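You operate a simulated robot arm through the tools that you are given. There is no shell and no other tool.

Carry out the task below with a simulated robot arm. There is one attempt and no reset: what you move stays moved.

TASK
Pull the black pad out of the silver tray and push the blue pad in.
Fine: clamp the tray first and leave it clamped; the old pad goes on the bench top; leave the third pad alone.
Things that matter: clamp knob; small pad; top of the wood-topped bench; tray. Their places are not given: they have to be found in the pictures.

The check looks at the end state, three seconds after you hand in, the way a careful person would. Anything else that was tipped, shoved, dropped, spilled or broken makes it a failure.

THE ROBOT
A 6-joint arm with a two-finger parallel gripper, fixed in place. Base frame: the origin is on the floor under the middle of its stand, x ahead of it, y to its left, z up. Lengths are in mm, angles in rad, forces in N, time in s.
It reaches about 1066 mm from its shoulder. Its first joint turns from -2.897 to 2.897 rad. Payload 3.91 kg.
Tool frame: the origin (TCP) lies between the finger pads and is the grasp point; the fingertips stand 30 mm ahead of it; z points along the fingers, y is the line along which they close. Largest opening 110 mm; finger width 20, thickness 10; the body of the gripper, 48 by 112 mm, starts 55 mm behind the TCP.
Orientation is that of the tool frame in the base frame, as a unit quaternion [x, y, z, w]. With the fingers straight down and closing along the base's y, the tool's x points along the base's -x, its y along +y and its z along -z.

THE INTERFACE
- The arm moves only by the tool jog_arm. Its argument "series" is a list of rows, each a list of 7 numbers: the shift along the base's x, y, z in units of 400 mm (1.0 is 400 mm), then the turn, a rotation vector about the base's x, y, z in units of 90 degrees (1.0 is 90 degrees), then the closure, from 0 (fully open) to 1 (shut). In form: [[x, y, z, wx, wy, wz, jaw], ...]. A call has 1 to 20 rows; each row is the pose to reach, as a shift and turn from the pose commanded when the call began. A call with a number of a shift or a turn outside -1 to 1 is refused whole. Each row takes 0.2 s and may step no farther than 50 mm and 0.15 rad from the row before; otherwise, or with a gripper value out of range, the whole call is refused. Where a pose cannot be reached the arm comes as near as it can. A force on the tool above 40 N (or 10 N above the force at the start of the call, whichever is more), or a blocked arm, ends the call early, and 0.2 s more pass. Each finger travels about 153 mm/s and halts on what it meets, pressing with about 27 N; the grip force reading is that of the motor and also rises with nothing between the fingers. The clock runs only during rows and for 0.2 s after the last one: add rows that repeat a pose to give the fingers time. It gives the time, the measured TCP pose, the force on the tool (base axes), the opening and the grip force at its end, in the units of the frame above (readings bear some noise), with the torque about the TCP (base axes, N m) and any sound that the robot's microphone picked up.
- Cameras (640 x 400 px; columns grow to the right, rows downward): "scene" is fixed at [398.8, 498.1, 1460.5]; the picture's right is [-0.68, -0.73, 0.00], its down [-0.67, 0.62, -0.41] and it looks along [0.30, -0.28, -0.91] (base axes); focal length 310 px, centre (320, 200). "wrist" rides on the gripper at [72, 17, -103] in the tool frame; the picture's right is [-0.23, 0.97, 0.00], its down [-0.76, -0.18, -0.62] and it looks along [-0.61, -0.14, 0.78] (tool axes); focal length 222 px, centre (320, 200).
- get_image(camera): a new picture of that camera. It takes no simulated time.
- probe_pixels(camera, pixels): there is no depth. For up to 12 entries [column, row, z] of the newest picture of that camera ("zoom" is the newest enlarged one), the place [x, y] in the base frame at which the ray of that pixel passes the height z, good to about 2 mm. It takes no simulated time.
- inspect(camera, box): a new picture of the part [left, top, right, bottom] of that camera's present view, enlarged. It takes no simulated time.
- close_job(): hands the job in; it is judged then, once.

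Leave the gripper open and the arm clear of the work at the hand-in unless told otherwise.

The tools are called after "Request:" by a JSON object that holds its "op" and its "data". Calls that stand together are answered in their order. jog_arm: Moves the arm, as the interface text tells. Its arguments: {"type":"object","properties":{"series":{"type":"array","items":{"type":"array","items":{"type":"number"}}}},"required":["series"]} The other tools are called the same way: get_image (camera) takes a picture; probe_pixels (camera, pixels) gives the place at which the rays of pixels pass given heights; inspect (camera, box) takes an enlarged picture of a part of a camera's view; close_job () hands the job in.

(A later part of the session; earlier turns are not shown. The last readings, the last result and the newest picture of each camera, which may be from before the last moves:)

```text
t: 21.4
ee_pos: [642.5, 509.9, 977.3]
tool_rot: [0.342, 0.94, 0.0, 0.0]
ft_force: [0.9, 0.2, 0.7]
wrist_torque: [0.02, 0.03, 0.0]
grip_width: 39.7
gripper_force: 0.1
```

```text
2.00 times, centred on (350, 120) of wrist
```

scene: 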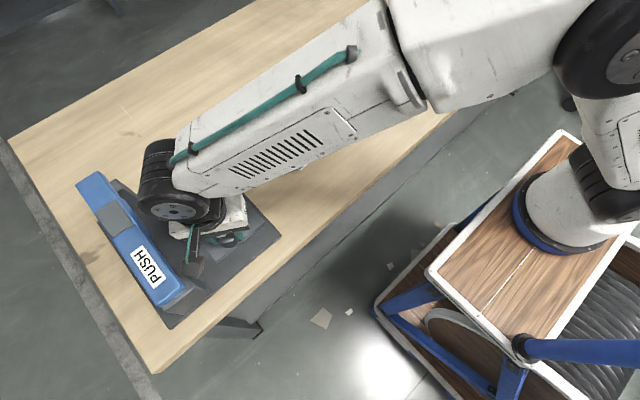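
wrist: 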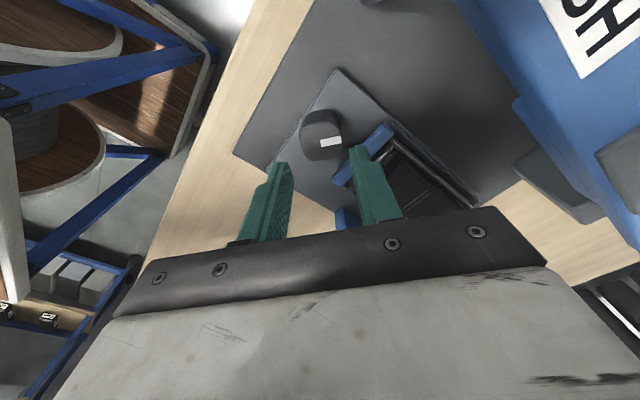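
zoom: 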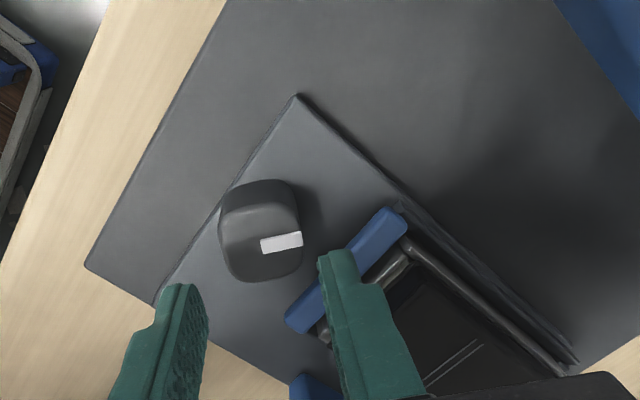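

The knob stayed at its new angle, its pointer turned 40 degrees toward the tray. Next I swing the gripper back by 80 degrees to +40 while staying high, then regrasp the other pair of faces.

Request:
{"op": "jog_arm", "data": {"series": [[-0.006, 0, 0, 0, 0, 0.089, 0.6], [-0.006, 0, 0, 0, 0, 0.178, 0.6], [-0.006, 0, 0, 0, 0, 0.267, 0.6], [-0.006, 0, 0, 0, 0, 0.356, 0.6], [-0.006, 0, 0, 0, 0, 0.445, 0.6], [-0.006, 0, 0, 0, 0, 0.534, 0.6], [-0.006, 0, 0, 0, 0, 0.623, 0.6], [-0.006, 0, 0, 0, 0, 0.712, 0.6], [-0.006, 0, 0, 0, 0, 0.801, 0.6], [-0.006, 0, 0, 0, 0, 0.889, 0.59], [-0.006, 0, 0, 0, 0, 0.889, 0.585]]}}

Request:
{"op": "get_image", "data": {"camera": "wrist"}}

Request:
{"op": "inspect", "data": {"camera": "wrist", "box": [220, 20, 480, 220]}}

Request:
{"op": "inspect", "data": {"camera": "scene", "box": [130, 130, 290, 290]}}

```text
t: 23.8
ee_pos: [641.4, 509.0, 977.5]
tool_rot: [-0.343, 0.939, 0.0, 0.001]
ft_force: [0.3, -0.2, -0.1]
wrist_torque: [0.0, 0.02, 0.01]
grip_width: 45.8
gripper_force: 0.1
```

```text
taken
```

wrist: 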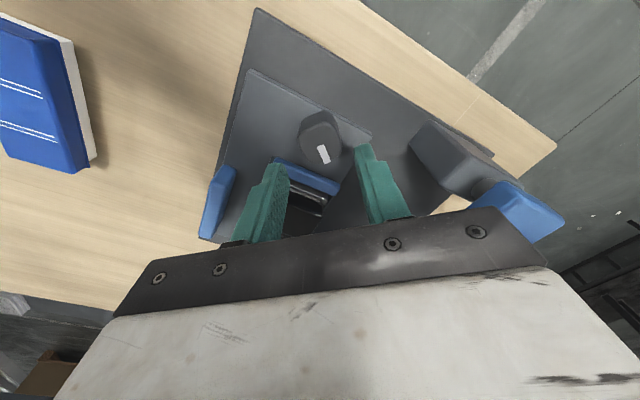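

```text
2.00 times, centred on (350, 120) of wrist
```

zoom: 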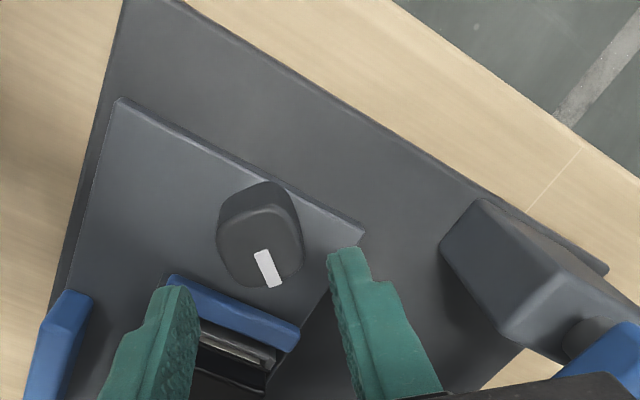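

```text
2.50 times, centred on (210, 210) of scene
```

zoom: 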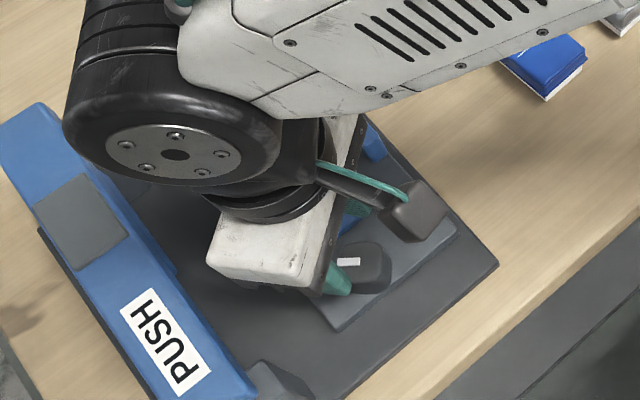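

The view is clear. I descend with the 46 mm opening, offset slightly toward the robot to clear the bar. Closing comes as a separate step.

Request:
{"op": "jog_arm", "data": {"series": [[0, 0, -0.07, 0, 0, 0, 0.585], [0, 0, -0.11, 0, 0, 0, 0.585], [0, 0, -0.137, 0, 0, 0, 0.585], [0, 0, -0.137, 0, 0, 0, 0.585]]}}

Request:
{"op": "inspect", "data": {"camera": "wrist", "box": [220, 70, 480, 230]}}

```text
t: 24.8
ee_pos: [641.5, 509.4, 921.5]
tool_rot: [-0.342, 0.94, 0.0, 0.0]
ft_force: [0.0, 0.1, 0.9]
wrist_torque: [-0.02, -0.01, -0.03]
grip_width: 45.5
gripper_force: 0.0
```

```text
2.46 times, centred on (350, 150) of wrist
```

zoom: 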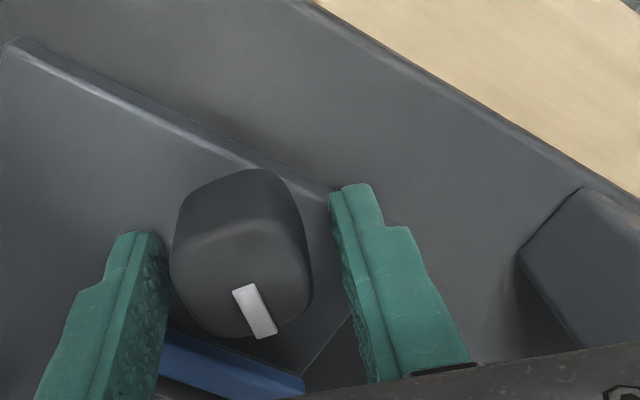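

There is no contact on the way down. I close on the knob while re-centring about 3 mm in +x.

Request:
{"op": "jog_arm", "data": {"series": [[0.004, 0, 0, 0, 0, 0, 0.66], [0.007, 0, 0, 0, 0, 0, 0.8], [0.007, 0, 0, 0, 0, 0, 0.8], [0.007, 0, 0, 0, 0, 0, 0.8]]}}

Request:
{"op": "inspect", "data": {"camera": "wrist", "box": [220, 70, 480, 230]}}

```text
t: 25.8
ee_pos: [641.7, 509.4, 922.0]
tool_rot: [-0.342, 0.94, 0.0, 0.0]
ft_force: [-15.2, -1.4, 7.8]
wrist_torque: [-0.21, 0.49, -0.03]
grip_width: 34.1
gripper_force: 44.8
```

```text
2.46 times, centred on (350, 150) of wrist
```

zoom: 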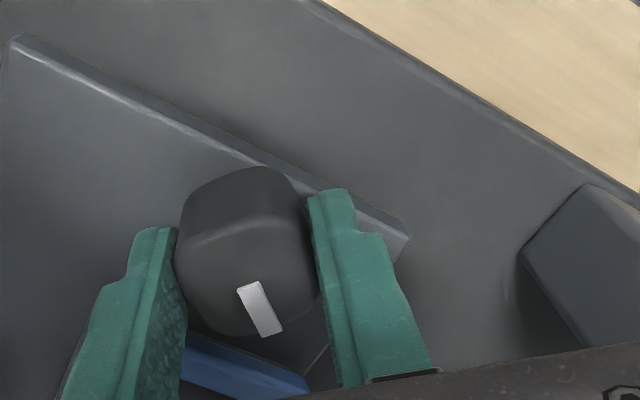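

It is gripped at 34.1 mm with about 15 N of side load, so my re-centring overshot. I'll ease back 1.5 mm and turn clockwise another 40 degrees, following down slightly.

Request:
{"op": "jog_arm", "data": {"series": [[-0.003, 0, 0, 0, 0, 0, 0.8], [-0.003, 0, 0, 0, 0, -0.075, 0.8], [-0.003, 0, -0.001, 0, 0, -0.15, 0.8], [-0.003, 0, -0.001, 0, 0, -0.225, 0.8], [-0.003, 0, -0.002, 0, 0, -0.3, 0.8], [-0.003, 0, -0.002, 0, 0, -0.375, 0.8], [-0.003, 0, -0.002, 0, 0, -0.445, 0.8], [-0.003, 0, -0.002, 0, 0, -0.445, 0.8]]}}

Request:
{"op": "inspect", "data": {"camera": "wrist", "box": [220, 70, 480, 230]}}

```text
t: 27.6
ee_pos: [642.5, 509.3, 922.6]
tool_rot: [0.001, 1.0, 0.0, 0.001]
ft_force: [-11.7, 3.0, -5.9]
wrist_torque: [0.11, 0.15, 0.0]
grip_width: 34.0
gripper_force: 44.4
```

```text
2.46 times, centred on (350, 150) of wrist
```

zoom: 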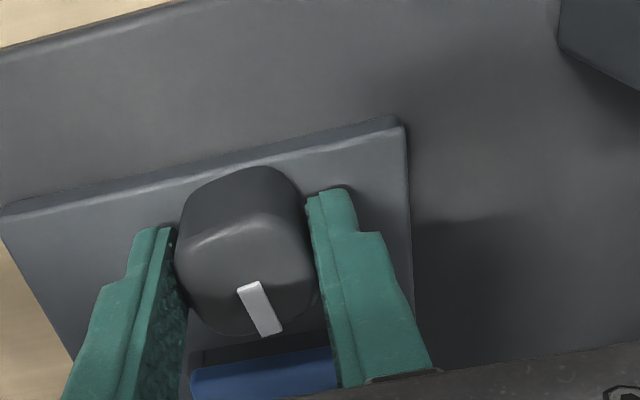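

The knob has turned about 80 degrees in total with no stop felt and no sound. I continue another 15 degrees and watch for resistance.

Request:
{"op": "jog_arm", "data": {"series": [[0, 0, 0, 0, 0, -0.055, 0.8], [0, 0, 0, 0, 0, -0.11, 0.8], [0, 0, 0, 0, 0, -0.165, 0.8], [0, 0, 0, 0, 0, -0.165, 0.8]]}}

Request:
{"op": "inspect", "data": {"camera": "wrist", "box": [220, 70, 480, 230]}}

```text
t: 28.6
ee_pos: [642.9, 509.5, 922.0]
tool_rot: [0.13, 0.991, 0.001, 0.001]
ft_force: [-2.5, 9.5, -5.7]
wrist_torque: [0.21, -0.28, 0.5]
grip_width: 33.8
gripper_force: 44.9
```

```text
2.46 times, centred on (350, 150) of wrist
```

zoom: 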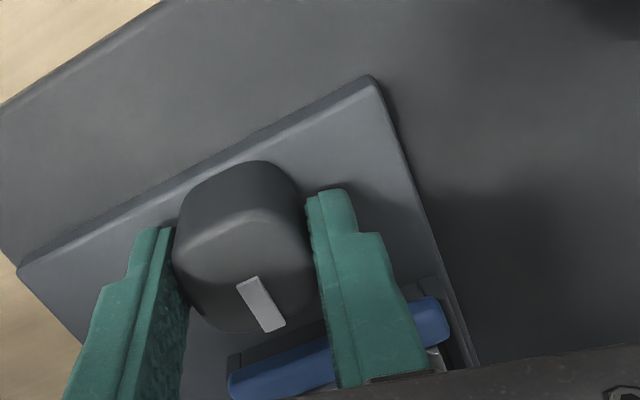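

Torque rose to +0.5 N·m and the marker shifted slightly in the grip, so the knob has reached a stop at about a quarter turn. I'll release and lift, then look.

Request:
{"op": "jog_arm", "data": {"series": [[0, 0, 0, 0, 0, 0, 0.6], [0, 0, 0, 0, 0, 0, 0.6], [0, 0, 0.07, 0, 0, 0, 0.6], [0, 0, 0.15, 0, 0, 0.083, 0.6], [0, 0, 0.2, 0, 0, 0.165, 0.5], [0, 0, 0.2, 0, 0, 0.165, 0.3]]}}

Request:
{"op": "get_image", "data": {"camera": "wrist"}}

Request:
{"op": "inspect", "data": {"camera": "wrist", "box": [240, 20, 440, 210]}}

Request:
{"op": "inspect", "data": {"camera": "scene", "box": [130, 130, 290, 290]}}

```text
t: 30.0
ee_pos: [644.3, 508.6, 1003.1]
tool_rot: [0.0, 1.0, 0.001, 0.0]
ft_force: [-0.8, -0.9, -0.3]
wrist_torque: [-0.01, 0.01, -0.01]
grip_width: 77.0
gripper_force: 0.1
```

```text
taken
```

wrist: 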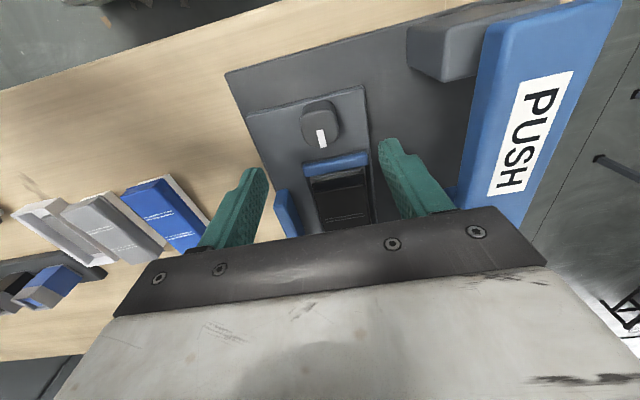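

```text
2.11 times, centred on (340, 115) of wrist
```

zoom: 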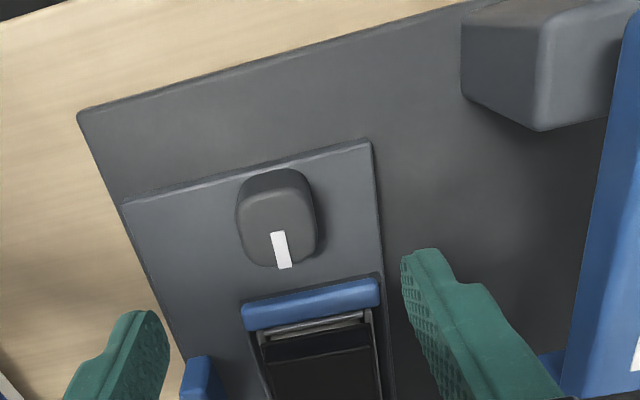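

```text
2.50 times, centred on (210, 210) of scene
```

zoom: 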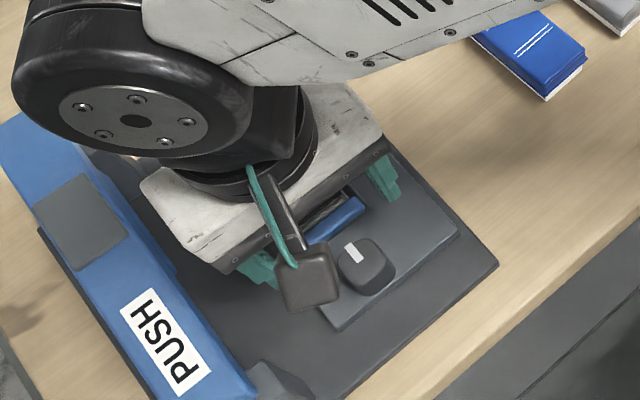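

The knob's pointer now faces the tray, and the blue bar has shifted about 7 mm toward the tray onto its front wall, so the clamp has acted. I'll move over the pad for a close look at how it sits.

Request:
{"op": "jog_arm", "data": {"series": [[0.065, 0, 0.033, 0, 0, 0, 0.3], [0.13, 0, 0.066, 0, 0, 0, 0], [0.196, 0.001, 0.098, 0, 0, 0, 0], [0.196, 0.001, 0.098, 0, 0, 0, 0]]}}

Request:
{"op": "get_image", "data": {"camera": "wrist"}}

Request:
{"op": "inspect", "data": {"camera": "wrist", "box": [250, 60, 420, 220]}}

```text
t: 31.0
ee_pos: [723.9, 510.1, 1038.0]
tool_rot: [0.001, 1.0, -0.001, 0.001]
ft_force: [0.1, 0.1, 0.7]
wrist_torque: [0.0, -0.02, -0.02]
grip_width: 110.1
gripper_force: 0.1
```

```text
taken
```

wrist: 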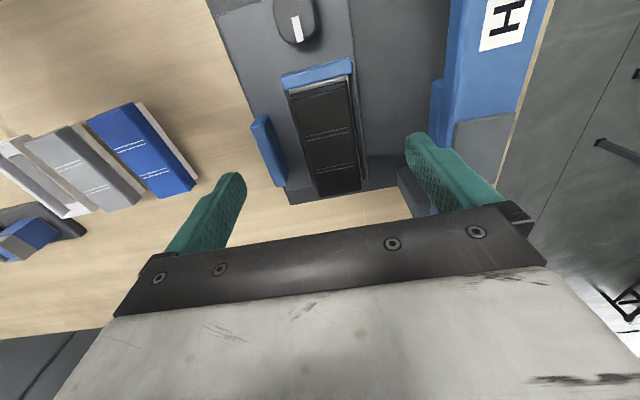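

```text
2.50 times, centred on (335, 140) of wrist
```

zoom: 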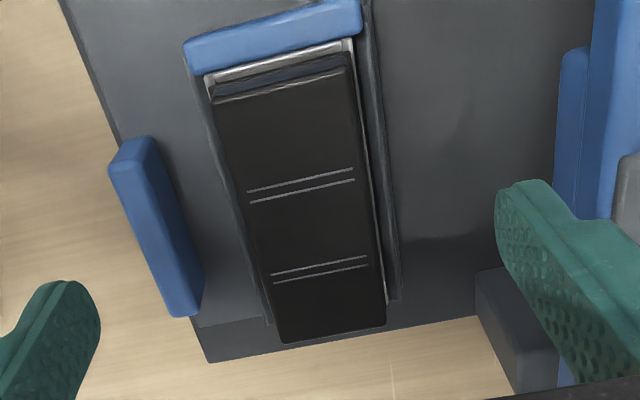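

The pad almost fills the tray. I want a side profile to see the pad against the rails and whether the back end is open, so I'll rotate the gripper by 90 degrees and look from the -y side.

Request:
{"op": "jog_arm", "data": {"series": [[0.007, -0.015, 0, 0, 0, 0.091, 0], [0.014, -0.03, 0, 0, 0, 0.182, 0], [0.021, -0.045, 0, 0, 0, 0.273, 0], [0.028, -0.06, 0, 0, 0, 0.364, 0], [0.035, -0.075, 0, 0, 0, 0.455, 0], [0.042, -0.09, 0, 0, 0, 0.546, 0], [0.049, -0.105, 0, 0, 0, 0.637, 0], [0.056, -0.12, 0, 0, 0, 0.728, 0], [0.063, -0.135, 0, 0, 0, 0.819, 0], [0.07, -0.15, 0, 0, 0, 0.91, 0], [0.08, -0.165, 0, 0, 0, 1.0, 0], [0.08, -0.165, 0, 0, 0, 1.0, 0]]}}

Request:
{"op": "jog_arm", "data": {"series": [[0, 0, -0.04, 0.092, 0, 0, 0], [0, 0, -0.08, 0.184, 0, 0, 0], [0, 0, -0.13, 0.278, 0, 0, 0], [0, 0, -0.13, 0.278, 0, 0, 0]]}}

Request:
{"op": "get_image", "data": {"camera": "wrist"}}

Request:
{"op": "inspect", "data": {"camera": "wrist", "box": [220, 60, 440, 220]}}

```text
t: 33.6
ee_pos: [753.9, 443.3, 1040.1]
tool_rot: [0.707, -0.707, 0.0, 0.0]
ft_force: [0.3, 0.3, 0.1]
wrist_torque: [0.0, 0.0, -0.02]
grip_width: 110.0
gripper_force: 0.0
```

```text
t: 34.6
ee_pos: [752.2, 442.8, 987.0]
tool_rot: [-0.69, 0.69, 0.154, 0.154]
ft_force: [0.3, 0.2, -0.5]
wrist_torque: [0.01, -0.01, 0.03]
grip_width: 109.9
gripper_force: 0.2
```

```text
taken
```

wrist: 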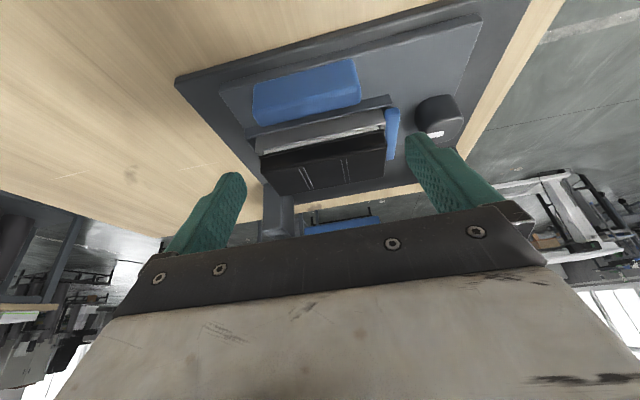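

```text
2.50 times, centred on (330, 140) of wrist
```

zoom: 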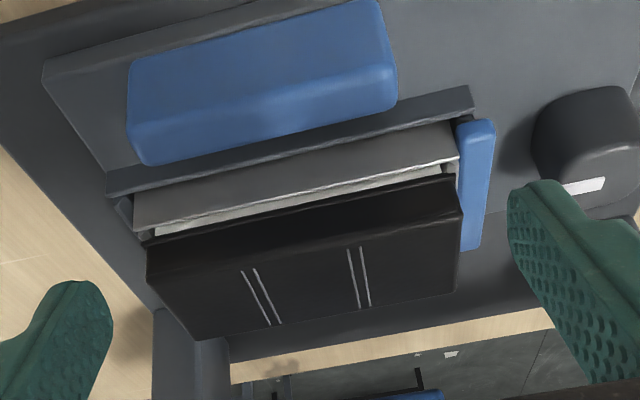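

This side view shows the layers: gray rail, silver tray wall, a white base strip, and the black pad body well above the tray, so its sides are free to grip. I'll zoom on the back end (left in the picture) to see if the tray is open there.

Request:
{"op": "inspect", "data": {"camera": "wrist", "box": [240, 95, 330, 175]}}

Request:
{"op": "inspect", "data": {"camera": "wrist", "box": [330, 70, 430, 160]}}

```text
5.00 times, centred on (285, 135) of wrist
```

zoom: 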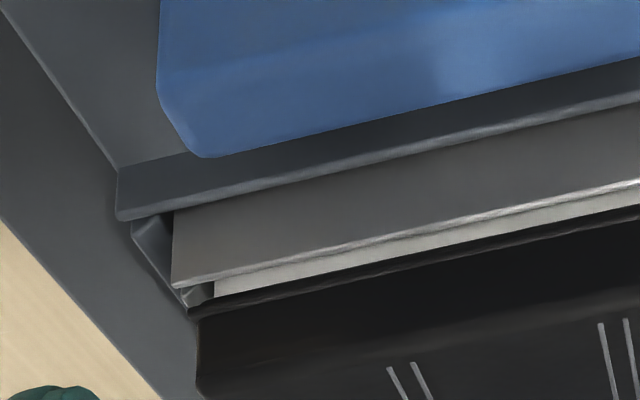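

```text
4.44 times, centred on (380, 115) of wrist
```

zoom: 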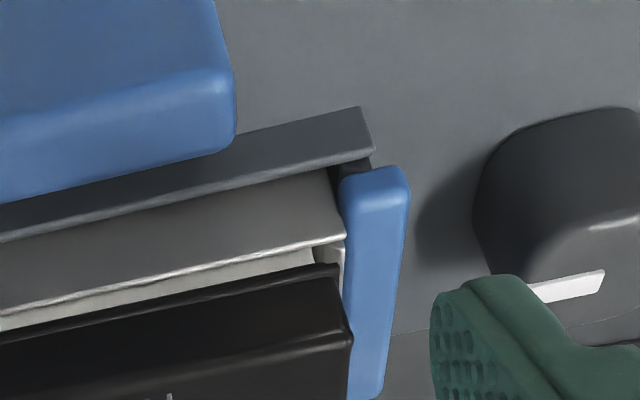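

The silver tray is a closed box with a back wall too, so the pad must come straight up and the new one goes straight down. I'll probe edge heights in this side view for pad body bottom, pad top, tray wall and rail.

Request:
{"op": "probe_pixels", "data": {"camera": "wrist", "pixels": [[259, 157.6, 900], [259, 157.6, 910], [259, 157.6, 920], [260.4, 164.6, 910], [260.4, 164.6, 920], [260.4, 164.6, 930], [255.4, 152, 890], [255.4, 152, 900], [255.4, 152, 910], [244.6, 138.6, 890], [244.6, 138.6, 895], [244.6, 138.6, 900]]}}

Request:
{"op": "probe_pixels", "data": {"camera": "wrist", "pixels": [[383, 152, 920], [383, 152, 925], [383, 143, 910], [383, 143, 915], [277, 194, 920], [277, 194, 925], [382, 175, 920], [382, 175, 925], [383, 132, 895], [383, 132, 900], [383, 132, 905], [327, 205, 900]]}}

```text
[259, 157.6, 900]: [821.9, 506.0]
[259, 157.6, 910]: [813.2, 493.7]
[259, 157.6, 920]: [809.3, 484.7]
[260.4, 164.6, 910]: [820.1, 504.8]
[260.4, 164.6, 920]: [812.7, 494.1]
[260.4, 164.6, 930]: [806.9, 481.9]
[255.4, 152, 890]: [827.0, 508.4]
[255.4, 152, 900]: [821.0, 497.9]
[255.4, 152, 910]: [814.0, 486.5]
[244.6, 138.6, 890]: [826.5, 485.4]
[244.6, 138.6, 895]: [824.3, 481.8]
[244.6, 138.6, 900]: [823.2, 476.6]
```

```text
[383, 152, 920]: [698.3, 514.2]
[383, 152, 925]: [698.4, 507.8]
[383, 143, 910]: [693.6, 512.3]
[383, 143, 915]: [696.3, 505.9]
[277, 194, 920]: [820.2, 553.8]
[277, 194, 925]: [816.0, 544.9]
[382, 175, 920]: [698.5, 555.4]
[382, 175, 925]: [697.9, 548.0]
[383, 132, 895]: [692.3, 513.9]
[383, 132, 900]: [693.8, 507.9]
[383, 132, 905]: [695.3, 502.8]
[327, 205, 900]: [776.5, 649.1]
```

Estimates for the black pad and tray:
- The body spans x 698–812, y about 488–544, and z 916–926, on a white base.
- The tray wall top is at about z = 909 and the rail at about z = 898.

For a straight lift I need the fingers closing along y with the tips near z = 912. I'll return the gripper to its normal orientation above the pad.

Request:
{"op": "jog_arm", "data": {"series": [[0, 0, 0.045, -0.07, 0, 0, 0], [0, 0, 0.09, -0.14, 0, 0, 0], [0, 0, 0.13, -0.21, 0, 0, 0], [0, 0, 0.13, -0.278, 0, 0, 0]]}}

Request:
{"op": "jog_arm", "data": {"series": [[0.001, 0.016, 0, 0, 0, -0.091, 0], [0.002, 0.033, 0, 0, 0, -0.182, 0], [0.002, 0.049, 0, 0, 0, -0.273, 0], [0.003, 0.065, 0, 0, 0, -0.364, 0], [0.004, 0.082, 0, 0, 0, -0.455, 0], [0.004, 0.098, 0, 0, 0, -0.546, 0], [0.005, 0.115, 0, 0, 0, -0.637, 0], [0.006, 0.131, 0, 0, 0, -0.728, 0], [0.007, 0.147, 0, 0, 0, -0.819, 0], [0.007, 0.164, 0, 0, 0, -0.91, 0], [0.0075, 0.18, 0, 0, 0, -1.0, 0], [0.0075, 0.18, 0, 0, 0, -1.0, 0]]}}

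Request:
{"op": "get_image", "data": {"camera": "wrist"}}

Request:
{"op": "inspect", "data": {"camera": "wrist", "box": [240, 30, 440, 210]}}

Request:
{"op": "get_image", "data": {"camera": "scene"}}

```text
t: 35.6
ee_pos: [753.3, 443.6, 1040.0]
tool_rot: [-0.707, 0.708, -0.001, 0.0]
ft_force: [0.6, -0.7, -0.7]
wrist_torque: [0.02, -0.02, 0.01]
grip_width: 109.9
gripper_force: 0.1
```

```text
t: 38.2
ee_pos: [754.9, 515.4, 1040.4]
tool_rot: [0.003, 1.0, 0.0, 0.0]
ft_force: [0.0, -0.1, 0.5]
wrist_torque: [0.04, 0.02, -0.01]
grip_width: 109.9
gripper_force: 0.0
```

```text
taken
```

wrist: 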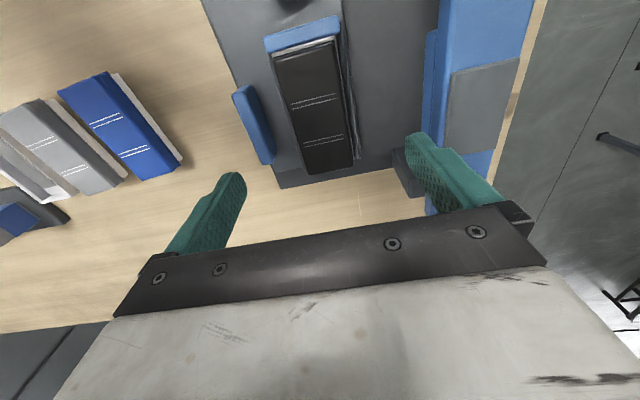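

```text
2.22 times, centred on (340, 120) of wrist
```

zoom: 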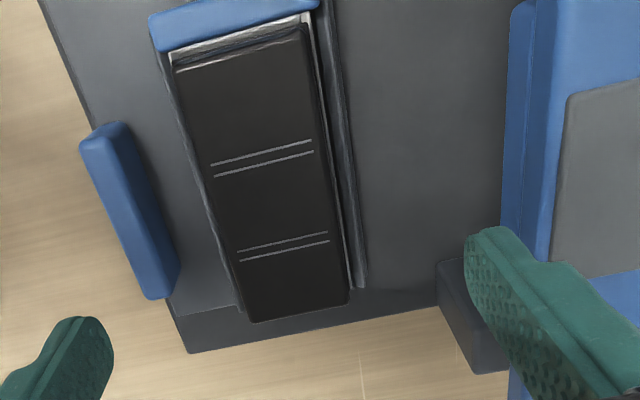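

```text
taken
```

scene: 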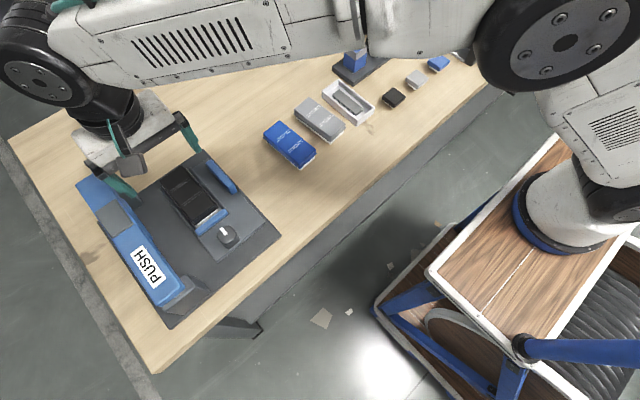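

I'll probe the pad's corners and stripes at its top height, the tray wall edges at z = 909, and the PUSH block at the side to make sure the fingers clear it.

Request:
{"op": "probe_pixels", "data": {"camera": "zoom", "pixels": [[176, 72, 926], [303, 30, 926], [249, 321, 926], [349, 302, 926], [211, 167, 926], [313, 150, 926], [238, 252, 926], [328, 240, 926], [170, 58, 909], [312, 14, 909], [352, 288, 909], [438, 262, 920]]}}

Request:
{"op": "inspect", "data": {"camera": "scene", "box": [60, 130, 300, 330]}}

```text
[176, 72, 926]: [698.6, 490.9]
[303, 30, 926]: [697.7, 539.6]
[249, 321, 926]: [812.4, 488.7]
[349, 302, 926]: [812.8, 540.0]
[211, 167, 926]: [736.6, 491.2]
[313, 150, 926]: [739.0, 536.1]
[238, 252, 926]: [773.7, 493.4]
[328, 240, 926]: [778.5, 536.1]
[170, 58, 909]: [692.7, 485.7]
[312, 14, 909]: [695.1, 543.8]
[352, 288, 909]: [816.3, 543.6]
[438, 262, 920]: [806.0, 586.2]
```

```text
2.00 times, centred on (180, 230) of scene
```

zoom: 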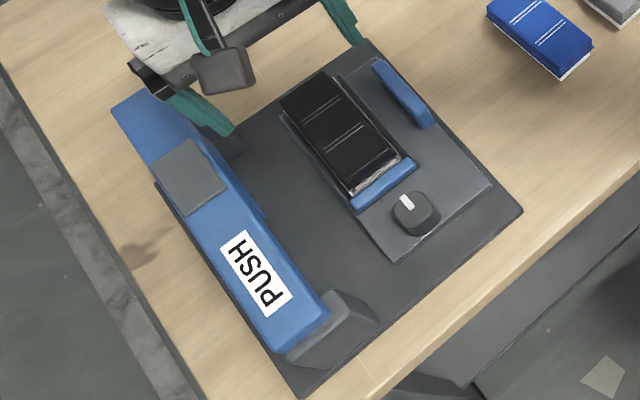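

The pad is 114 × 50 mm, centred at (755, 515). The tray wall's outer faces are at y of about 486 and 544. I'll lower to a reference pose 18 mm above the grasp height, with the opening narrowed to 80 mm, and take a picture there to compare later with the blue pad.

Request:
{"op": "jog_arm", "data": {"series": [[0, -0.0025, -0.07, 0, 0, 0, 0.27], [0, -0.0025, -0.14, 0, 0, 0, 0.27], [0, -0.0025, -0.2, 0, 0, 0, 0.27], [0, -0.0025, -0.2, 0, 0, 0, 0.27]]}}

Request:
{"op": "get_image", "data": {"camera": "wrist"}}

Request:
{"op": "inspect", "data": {"camera": "wrist", "box": [220, 40, 440, 220]}}

```text
t: 39.2
ee_pos: [753.9, 514.0, 964.2]
tool_rot: [0.001, 1.0, 0.0, 0.0]
ft_force: [-0.2, 0.8, 0.4]
wrist_torque: [-0.01, -0.01, -0.01]
grip_width: 80.3
gripper_force: 0.1
```

```text
taken
```

wrist: 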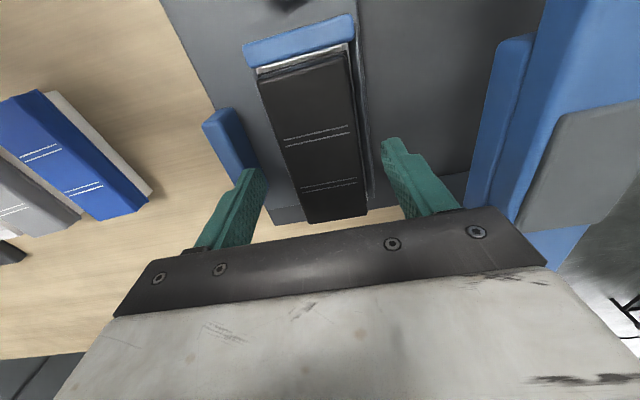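

```text
2.22 times, centred on (330, 130) of wrist
```

zoom: 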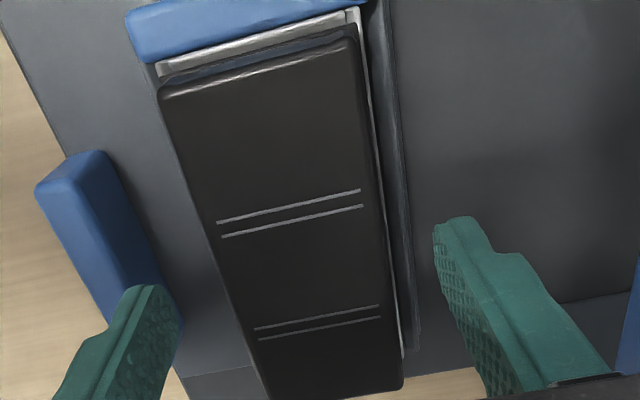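

The reference picture is taken: the pad's first stripe pair is at zoom rows about 222→190 and the second at about 328→306. Next I descend 18 mm to grasp height and check the force.

Request:
{"op": "jog_arm", "data": {"series": [[0, 0, -0.025, 0, 0, 0, 0.27], [0, 0, -0.043, 0, 0, 0, 0.27], [0, 0, -0.043, 0, 0, 0, 0.27], [0, 0, -0.043, 0, 0, 0, 0.27]]}}

Request:
{"op": "get_image", "data": {"camera": "wrist"}}

Request:
{"op": "inspect", "data": {"camera": "wrist", "box": [220, 60, 440, 230]}}

```text
t: 40.2
ee_pos: [755.2, 514.4, 944.7]
tool_rot: [0.001, 1.0, 0.001, 0.001]
ft_force: [-0.6, -0.1, -0.9]
wrist_torque: [0.0, -0.01, -0.01]
grip_width: 80.4
gripper_force: 0.0
```

```text
taken
```

wrist: 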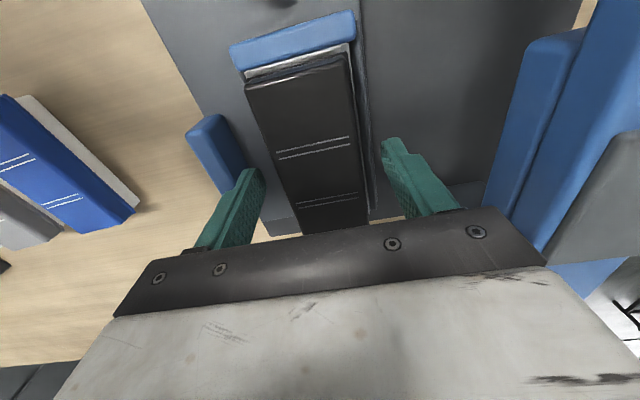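

```text
2.35 times, centred on (330, 145) of wrist
```

zoom: 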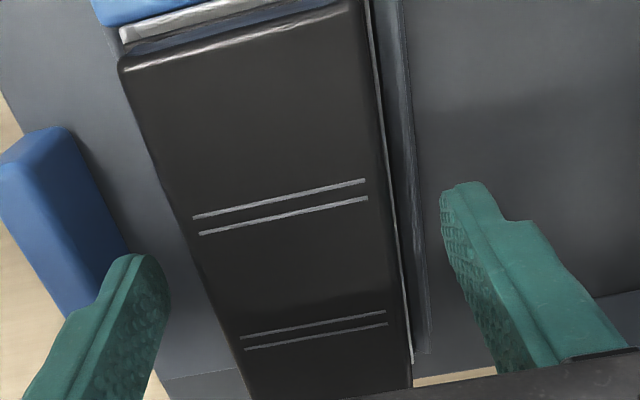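

No contact so far. Closing on the pad's sides now.

Request:
{"op": "jog_arm", "data": {"series": [[0, 0, 0, 0, 0, 0, 0.4], [0, 0, 0, 0, 0, 0, 0.5], [0, 0, 0, 0, 0, 0, 0.65], [0, 0, 0, 0, 0, 0, 0.65], [0, 0, 0, 0, 0, 0, 0.65]]}}

Request:
{"op": "get_image", "data": {"camera": "wrist"}}

Request:
{"op": "inspect", "data": {"camera": "wrist", "box": [220, 60, 440, 230]}}

```text
t: 41.4
ee_pos: [755.2, 515.2, 944.8]
tool_rot: [0.0, 1.0, 0.0, 0.0]
ft_force: [1.5, 3.2, -0.3]
wrist_torque: [0.12, -0.03, -0.03]
grip_width: 53.1
gripper_force: 27.2
```

```text
taken
```

wrist: 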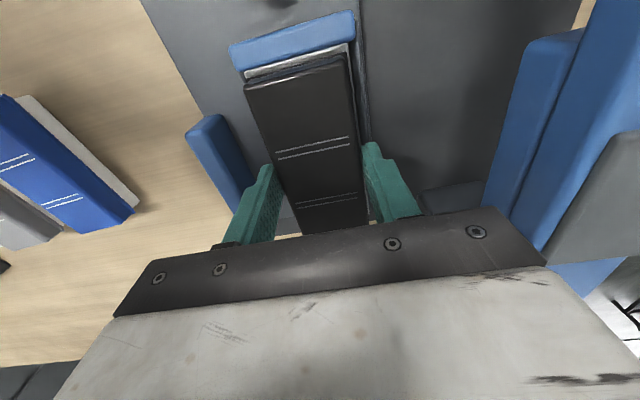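

```text
2.35 times, centred on (330, 145) of wrist
```

zoom: 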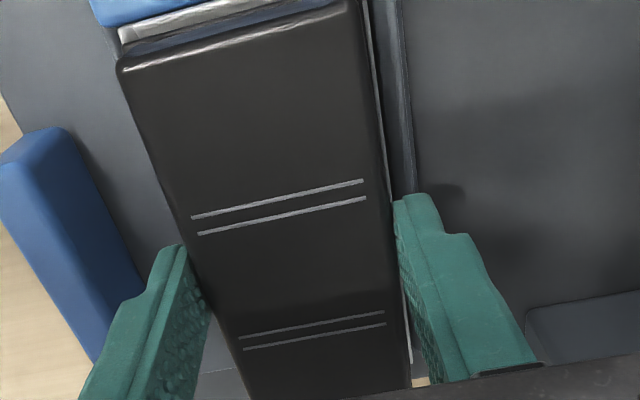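

It is gripped at 53.1 mm. I'll tighten fully and pull straight up in small steps, watching the force.

Request:
{"op": "jog_arm", "data": {"series": [[0, 0, 0, 0, 0, 0, 1.0], [0, 0, 0, 0, 0, 0, 1.0], [0, 0, 0.004, 0, 0, 0, 1.0], [0, 0, 0.008, 0, 0, 0, 1.0], [0, 0, 0.012, 0, 0, 0, 1.0]]}}

Request:
{"op": "inspect", "data": {"camera": "wrist", "box": [220, 60, 440, 230]}}

```text
t: 42.6
ee_pos: [755.6, 513.3, 949.4]
tool_rot: [0.0, 1.0, 0.0, 0.0]
ft_force: [-0.3, -0.2, -1.0]
wrist_torque: [0.0, -0.01, 0.0]
grip_width: 53.5
gripper_force: 27.1
```

```text
2.35 times, centred on (330, 145) of wrist
```

zoom: 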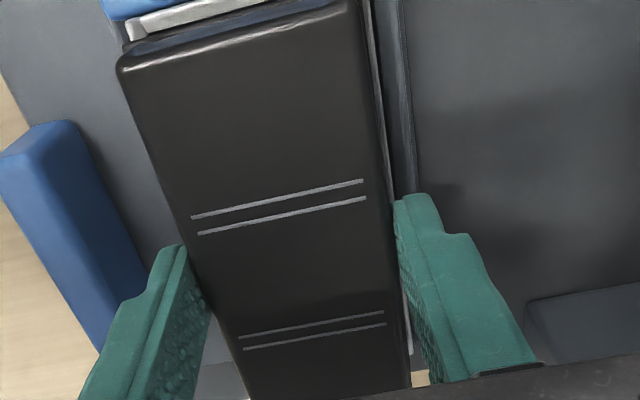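

The pad rises with the gripper under only 1 N, so it is coming free. I continue straight up 56 mm and check that the tray stayed.

Request:
{"op": "jog_arm", "data": {"series": [[0, 0, 0.03, 0, 0, 0, 1.0], [0, 0, 0.07, 0, 0, 0, 1.0], [0, 0, 0.14, 0, 0, 0, 1.0], [0, 0, 0.14, 0, 0, 0, 1.0]]}}

Request:
{"op": "get_image", "data": {"camera": "wrist"}}

Request:
{"op": "inspect", "data": {"camera": "scene", "box": [100, 100, 300, 280]}}

```text
t: 43.6
ee_pos: [757.4, 513.8, 1004.7]
tool_rot: [0.001, 1.0, 0.0, 0.001]
ft_force: [0.1, -0.2, -1.2]
wrist_torque: [0.01, 0.0, 0.02]
grip_width: 53.4
gripper_force: 27.6
```

```text
taken
```

wrist: 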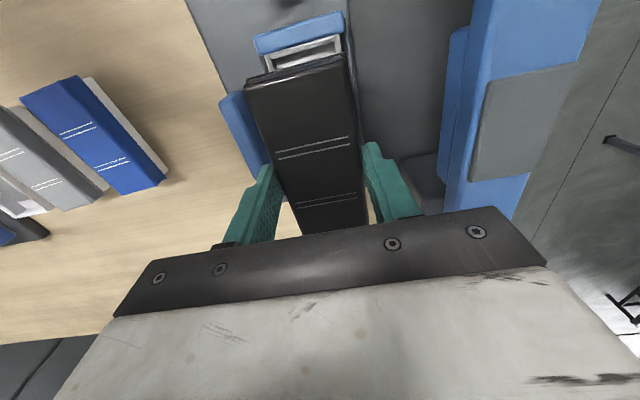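

```text
2.22 times, centred on (200, 190) of scene
```

zoom: 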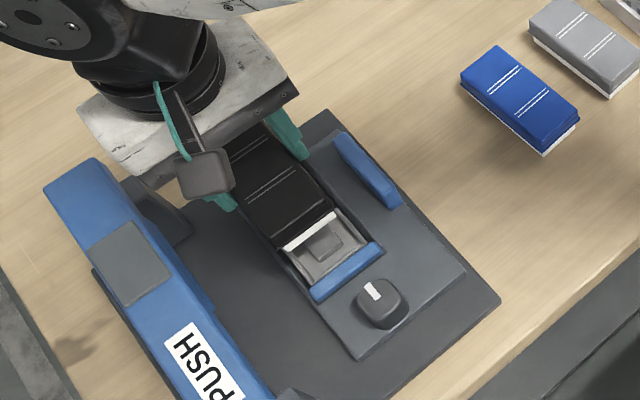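

The black pad is out and its white base is visible. The tray stayed in place, clamped. To know the pad's height, I'll compare the blue pad on the bench in both cameras.

Request:
{"op": "inspect", "data": {"camera": "wrist", "box": [0, 60, 180, 220]}}

Request:
{"op": "inspect", "data": {"camera": "scene", "box": [250, 100, 350, 190]}}

```text
2.50 times, centred on (90, 140) of wrist
```

zoom: 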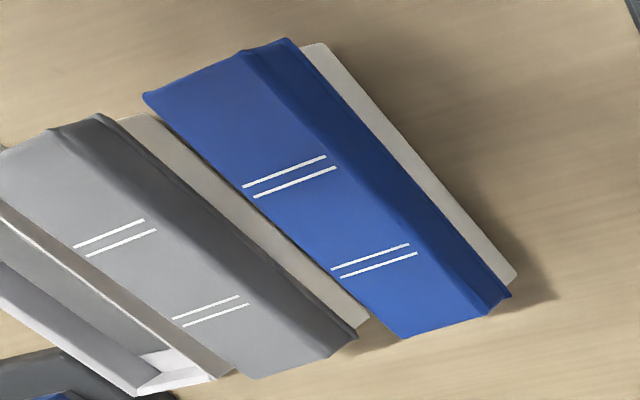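

```text
4.44 times, centred on (300, 145) of scene
```

zoom: 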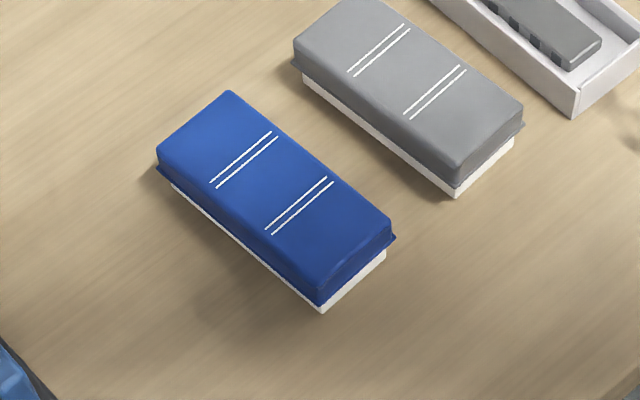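

I'll probe matching stripe end points from both cameras at a few heights to fix the blue pad's top height and place.

Request:
{"op": "probe_pixels", "data": {"camera": "scene", "pixels": [[302.9, 141.4, 895], [302.9, 141.4, 905], [302.9, 141.4, 915], [289.2, 152.9, 895], [289.2, 152.9, 905], [289.2, 152.9, 915], [290.6, 130.8, 895], [290.6, 130.8, 905], [290.6, 130.8, 915], [276.6, 142.3, 895], [276.6, 142.3, 905], [276.6, 142.3, 915]]}}

Request:
{"op": "probe_pixels", "data": {"camera": "wrist", "pixels": [[58.8, 134.4, 895], [58.8, 134.4, 905], [58.8, 134.4, 915], [92.4, 122.4, 895], [92.4, 122.4, 905], [92.4, 122.4, 915], [94.4, 167.6, 895], [94.4, 167.6, 905], [94.4, 167.6, 915], [125.6, 157.6, 895], [125.6, 157.6, 905], [125.6, 157.6, 915]]}}

```text
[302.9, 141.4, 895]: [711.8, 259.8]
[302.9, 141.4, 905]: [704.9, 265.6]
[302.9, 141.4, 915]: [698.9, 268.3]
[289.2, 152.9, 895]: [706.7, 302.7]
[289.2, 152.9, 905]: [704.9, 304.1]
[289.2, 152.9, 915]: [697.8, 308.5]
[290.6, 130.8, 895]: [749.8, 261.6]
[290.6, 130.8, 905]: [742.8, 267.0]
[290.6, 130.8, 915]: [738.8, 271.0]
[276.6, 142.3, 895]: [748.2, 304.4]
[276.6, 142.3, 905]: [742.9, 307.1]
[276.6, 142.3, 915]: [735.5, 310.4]
```

```text
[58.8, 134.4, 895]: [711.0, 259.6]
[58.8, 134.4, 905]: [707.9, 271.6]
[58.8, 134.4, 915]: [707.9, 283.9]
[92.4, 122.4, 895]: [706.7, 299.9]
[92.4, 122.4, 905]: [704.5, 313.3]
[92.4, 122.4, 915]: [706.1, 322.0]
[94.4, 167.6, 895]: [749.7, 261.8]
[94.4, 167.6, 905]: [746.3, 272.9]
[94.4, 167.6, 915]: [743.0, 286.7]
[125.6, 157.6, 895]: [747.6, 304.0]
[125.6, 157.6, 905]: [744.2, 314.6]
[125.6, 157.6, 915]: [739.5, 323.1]
```

Both cameras agree at z = 895 for the blue pad's top. It is centred at about (727.5, 282) with a slight yaw of about +2.5°. With an equal black pad, releasing on the bench means the TCP at about z = 912. The free spot is bare wood at about (740, 368), between the blue pad and the fixture. I'll carry the black pad there at height.

Request:
{"op": "jog_arm", "data": {"series": [[-0.01, -0.092, 0, 0, 0, 0, 1.0], [-0.02, -0.184, 0, 0, 0, 0, 1.0], [-0.03, -0.276, 0, 0, 0, 0, 1.0], [-0.0375, -0.3675, 0, 0, 0, 0, 1.0], [-0.0375, -0.3675, 0, 0, 0, 0, 1.0]]}}

Request:
{"op": "get_image", "data": {"camera": "scene"}}

Request:
{"op": "get_image", "data": {"camera": "wrist"}}

Request:
{"op": "inspect", "data": {"camera": "scene", "box": [150, 130, 300, 270]}}

```text
t: 44.8
ee_pos: [740.8, 366.9, 1004.3]
tool_rot: [0.001, 1.0, 0.0, 0.0]
ft_force: [0.5, 0.2, -0.3]
wrist_torque: [0.01, 0.02, -0.01]
grip_width: 53.1
gripper_force: 26.8
```

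```text
taken
```

scene: 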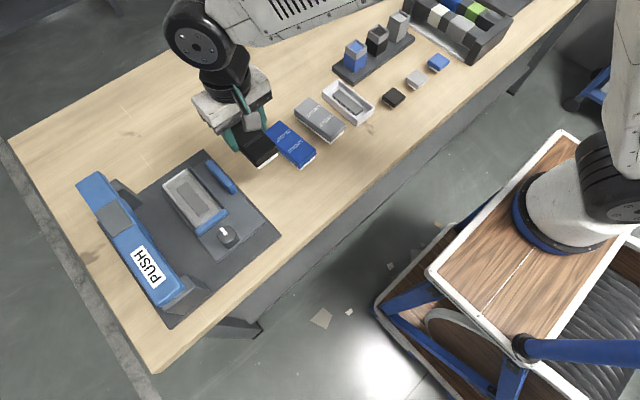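

```text
taken
```

wrist: 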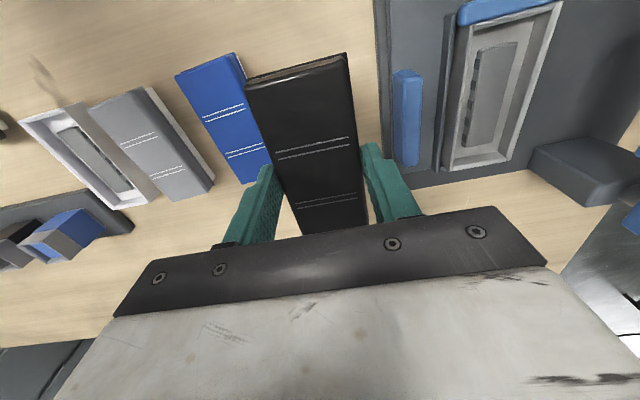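

```text
2.86 times, centred on (225, 200) of scene
```

zoom: 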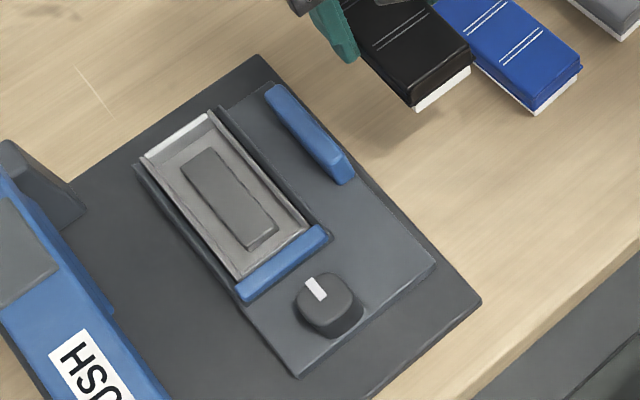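

The empty tray is visible now: a silver open box with a raised gray rib inside that has notches along one side. I'll zoom in on that, and on the white box's similar strip, to learn whether orientation matters.

Request:
{"op": "inspect", "data": {"camera": "wrist", "box": [390, 0, 580, 190]}}

Request:
{"op": "inspect", "data": {"camera": "wrist", "box": [0, 40, 260, 240]}}

Request:
{"op": "inspect", "data": {"camera": "scene", "box": [290, 70, 390, 150]}}

```text
2.11 times, centred on (485, 95) of wrist
```

zoom: 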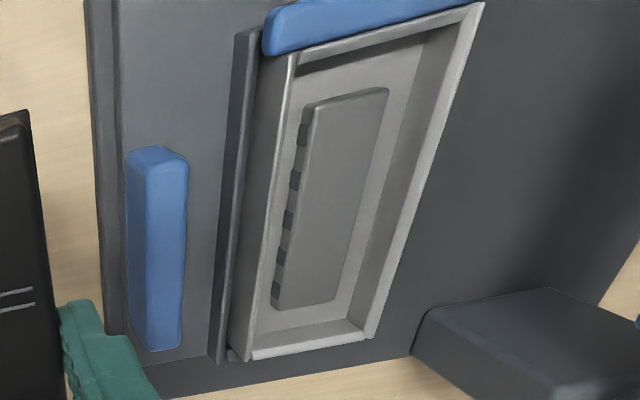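

```text
2.00 times, centred on (130, 140) of wrist
```

zoom: 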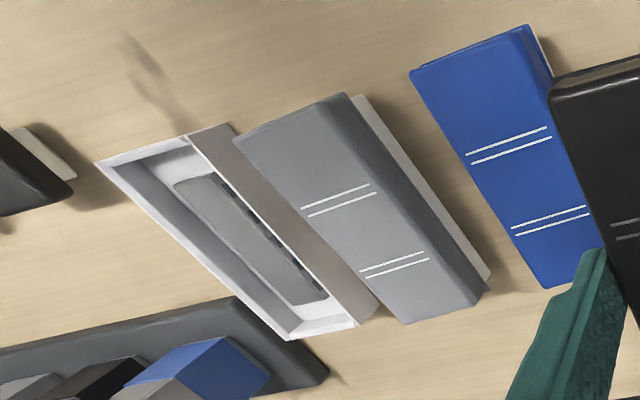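

```text
5.00 times, centred on (340, 110) of scene
```

zoom: 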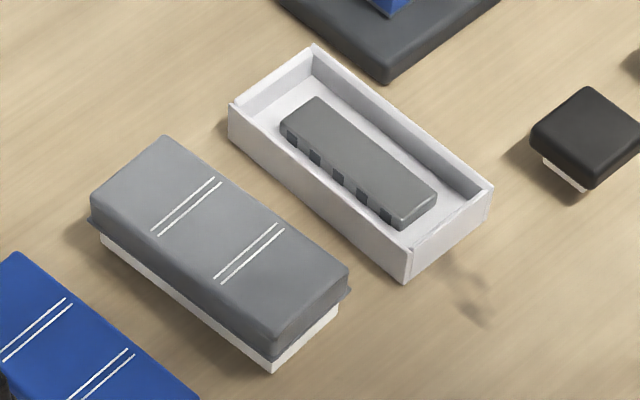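

I now lower the black pad toward the bench, stopping about 4 mm above the expected contact height.

Request:
{"op": "jog_arm", "data": {"series": [[0, 0, -0.08, 0, 0, 0, 1.0], [0, 0, -0.16, 0, 0, 0, 1.0], [0, 0, -0.2, 0, 0, 0, 1.0], [0, 0, -0.219, 0, 0, 0, 1.0], [0, 0, -0.219, 0, 0, 0, 1.0]]}}

Request:
{"op": "inspect", "data": {"camera": "scene", "box": [200, 100, 330, 200]}}

Request:
{"op": "get_image", "data": {"camera": "wrist"}}

```text
t: 46.0
ee_pos: [740.4, 368.0, 916.2]
tool_rot: [0.001, 1.0, 0.0, 0.0]
ft_force: [0.6, 0.2, -0.7]
wrist_torque: [-0.01, 0.02, 0.02]
grip_width: 53.0
gripper_force: 26.9
```

```text
4.00 times, centred on (265, 150) of scene
```

zoom: 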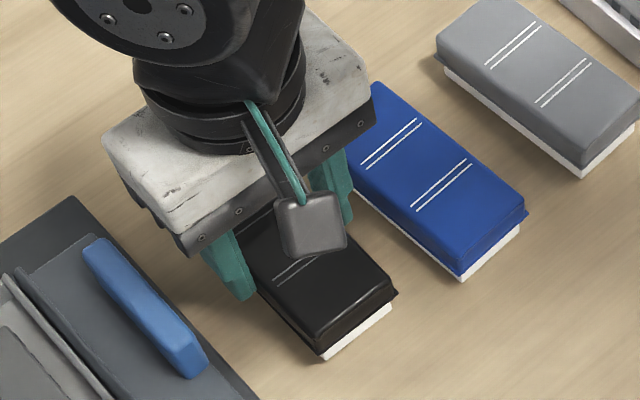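

```text
taken
```

wrist: 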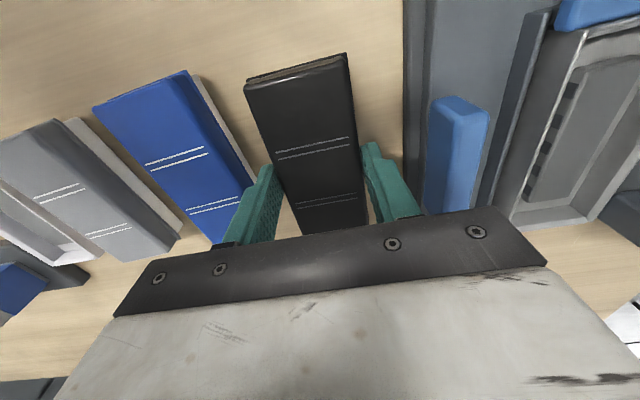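

No contact yet. I'll go down in 1 mm steps to find the bench.

Request:
{"op": "jog_arm", "data": {"series": [[0, 0, -0.0025, 0, 0, 0, 1.0], [0, 0, -0.005, 0, 0, 0, 1.0], [0, 0, -0.0075, 0, 0, 0, 1.0], [0, 0, -0.0075, 0, 0, 0, 1.0]]}}

```text
t: 47.0
ee_pos: [740.5, 366.1, 913.3]
tool_rot: [0.001, 1.0, 0.001, -0.001]
ft_force: [-0.3, 0.2, -0.3]
wrist_torque: [0.0, -0.01, 0.0]
grip_width: 53.2
gripper_force: 27.3
```

Fz is -0.3 N, still free. I continue down by 1 mm steps.

Request:
{"op": "jog_arm", "data": {"series": [[0, 0, -0.0025, 0, 0, 0, 1.0], [0, 0, -0.005, 0, 0, 0, 1.0], [0, 0, -0.005, 0, 0, 0, 1.0]]}}

Request:
{"op": "inspect", "data": {"camera": "scene", "box": [220, 140, 300, 200]}}

```text
t: 47.8
ee_pos: [740.8, 367.1, 911.6]
tool_rot: [0.001, 1.0, 0.0, -0.001]
ft_force: [1.1, 0.5, -0.1]
wrist_torque: [0.0, 0.01, 0.01]
grip_width: 53.3
gripper_force: 26.7
```

```text
6.67 times, centred on (260, 170) of scene
```

zoom: 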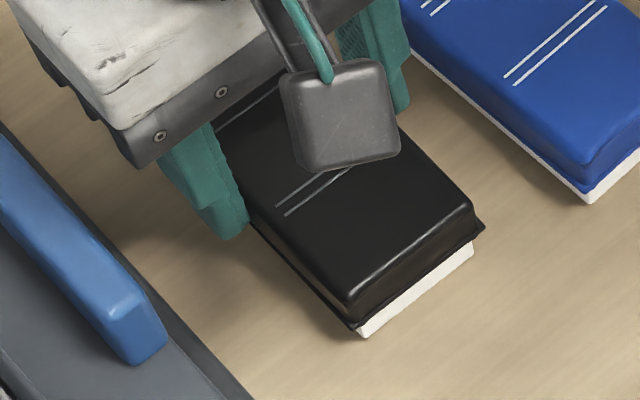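

Still no contact at z = 911. Another 3 mm in 1 mm steps.

Request:
{"op": "jog_arm", "data": {"series": [[0, 0, -0.0025, 0, 0, 0, 1.0], [0, 0, -0.005, 0, 0, 0, 1.0], [0, 0, -0.0075, 0, 0, 0, 1.0], [0, 0, -0.0075, 0, 0, 0, 1.0]]}}

```text
t: 48.8
ee_pos: [740.9, 367.8, 910.3]
tool_rot: [0.002, 1.0, 0.001, 0.001]
ft_force: [-3.2, -1.5, 25.5]
wrist_torque: [-0.04, 0.03, 0.0]
grip_width: 53.6
gripper_force: 26.8
```

Contact: Fz is 25 N up at z of about 910. The pad is on the bench, and its seat height is 34.4 mm lower than in the tray. I'll ease the load off by 2 mm, then open the fingers to about 76 mm.

Request:
{"op": "jog_arm", "data": {"series": [[0, 0, 0.005, 0, 0, 0, 1.0], [0, 0, 0.005, 0, 0, 0, 0.45], [0, 0, 0.005, 0, 0, 0, 0.31], [0, 0, 0.005, 0, 0, 0, 0.31]]}}

Request:
{"op": "jog_arm", "data": {"series": [[0, 0, 0.03, 0, 0, 0, 0.31], [0, 0, 0.1, 0, 0, 0, 0.31], [0, 0, 0.2, 0, 0, 0, 0.31], [0, 0, 0.2, 0, 0, 0, 0.31]]}}

Request:
{"op": "get_image", "data": {"camera": "wrist"}}

Request:
{"op": "get_image", "data": {"camera": "scene"}}

```text
t: 49.8
ee_pos: [740.3, 367.4, 909.6]
tool_rot: [0.001, 1.0, 0.0, 0.0]
ft_force: [-0.5, -0.6, -0.1]
wrist_torque: [0.05, 0.0, -0.02]
grip_width: 75.8
gripper_force: 0.0
```

```text
t: 50.8
ee_pos: [741.3, 366.3, 989.4]
tool_rot: [0.001, 1.0, 0.0, 0.0]
ft_force: [0.7, -0.6, 0.4]
wrist_torque: [0.02, 0.01, 0.01]
grip_width: 76.0
gripper_force: 0.1
```

```text
taken
```

wrist: 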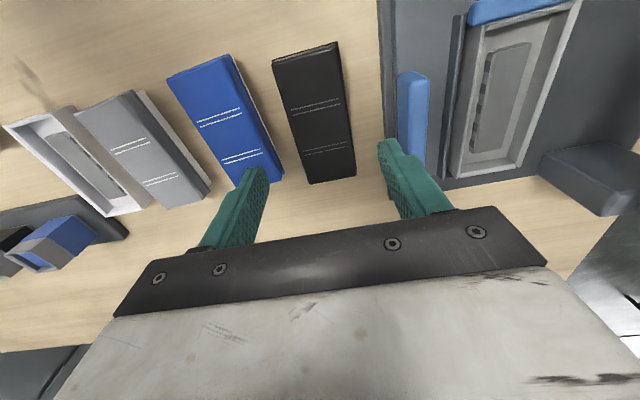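

```text
taken
```

scene: 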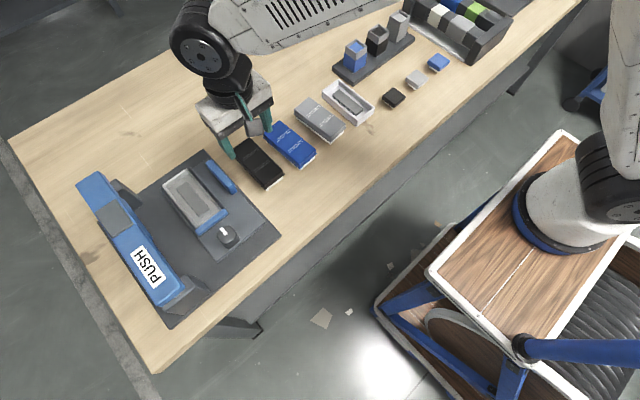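

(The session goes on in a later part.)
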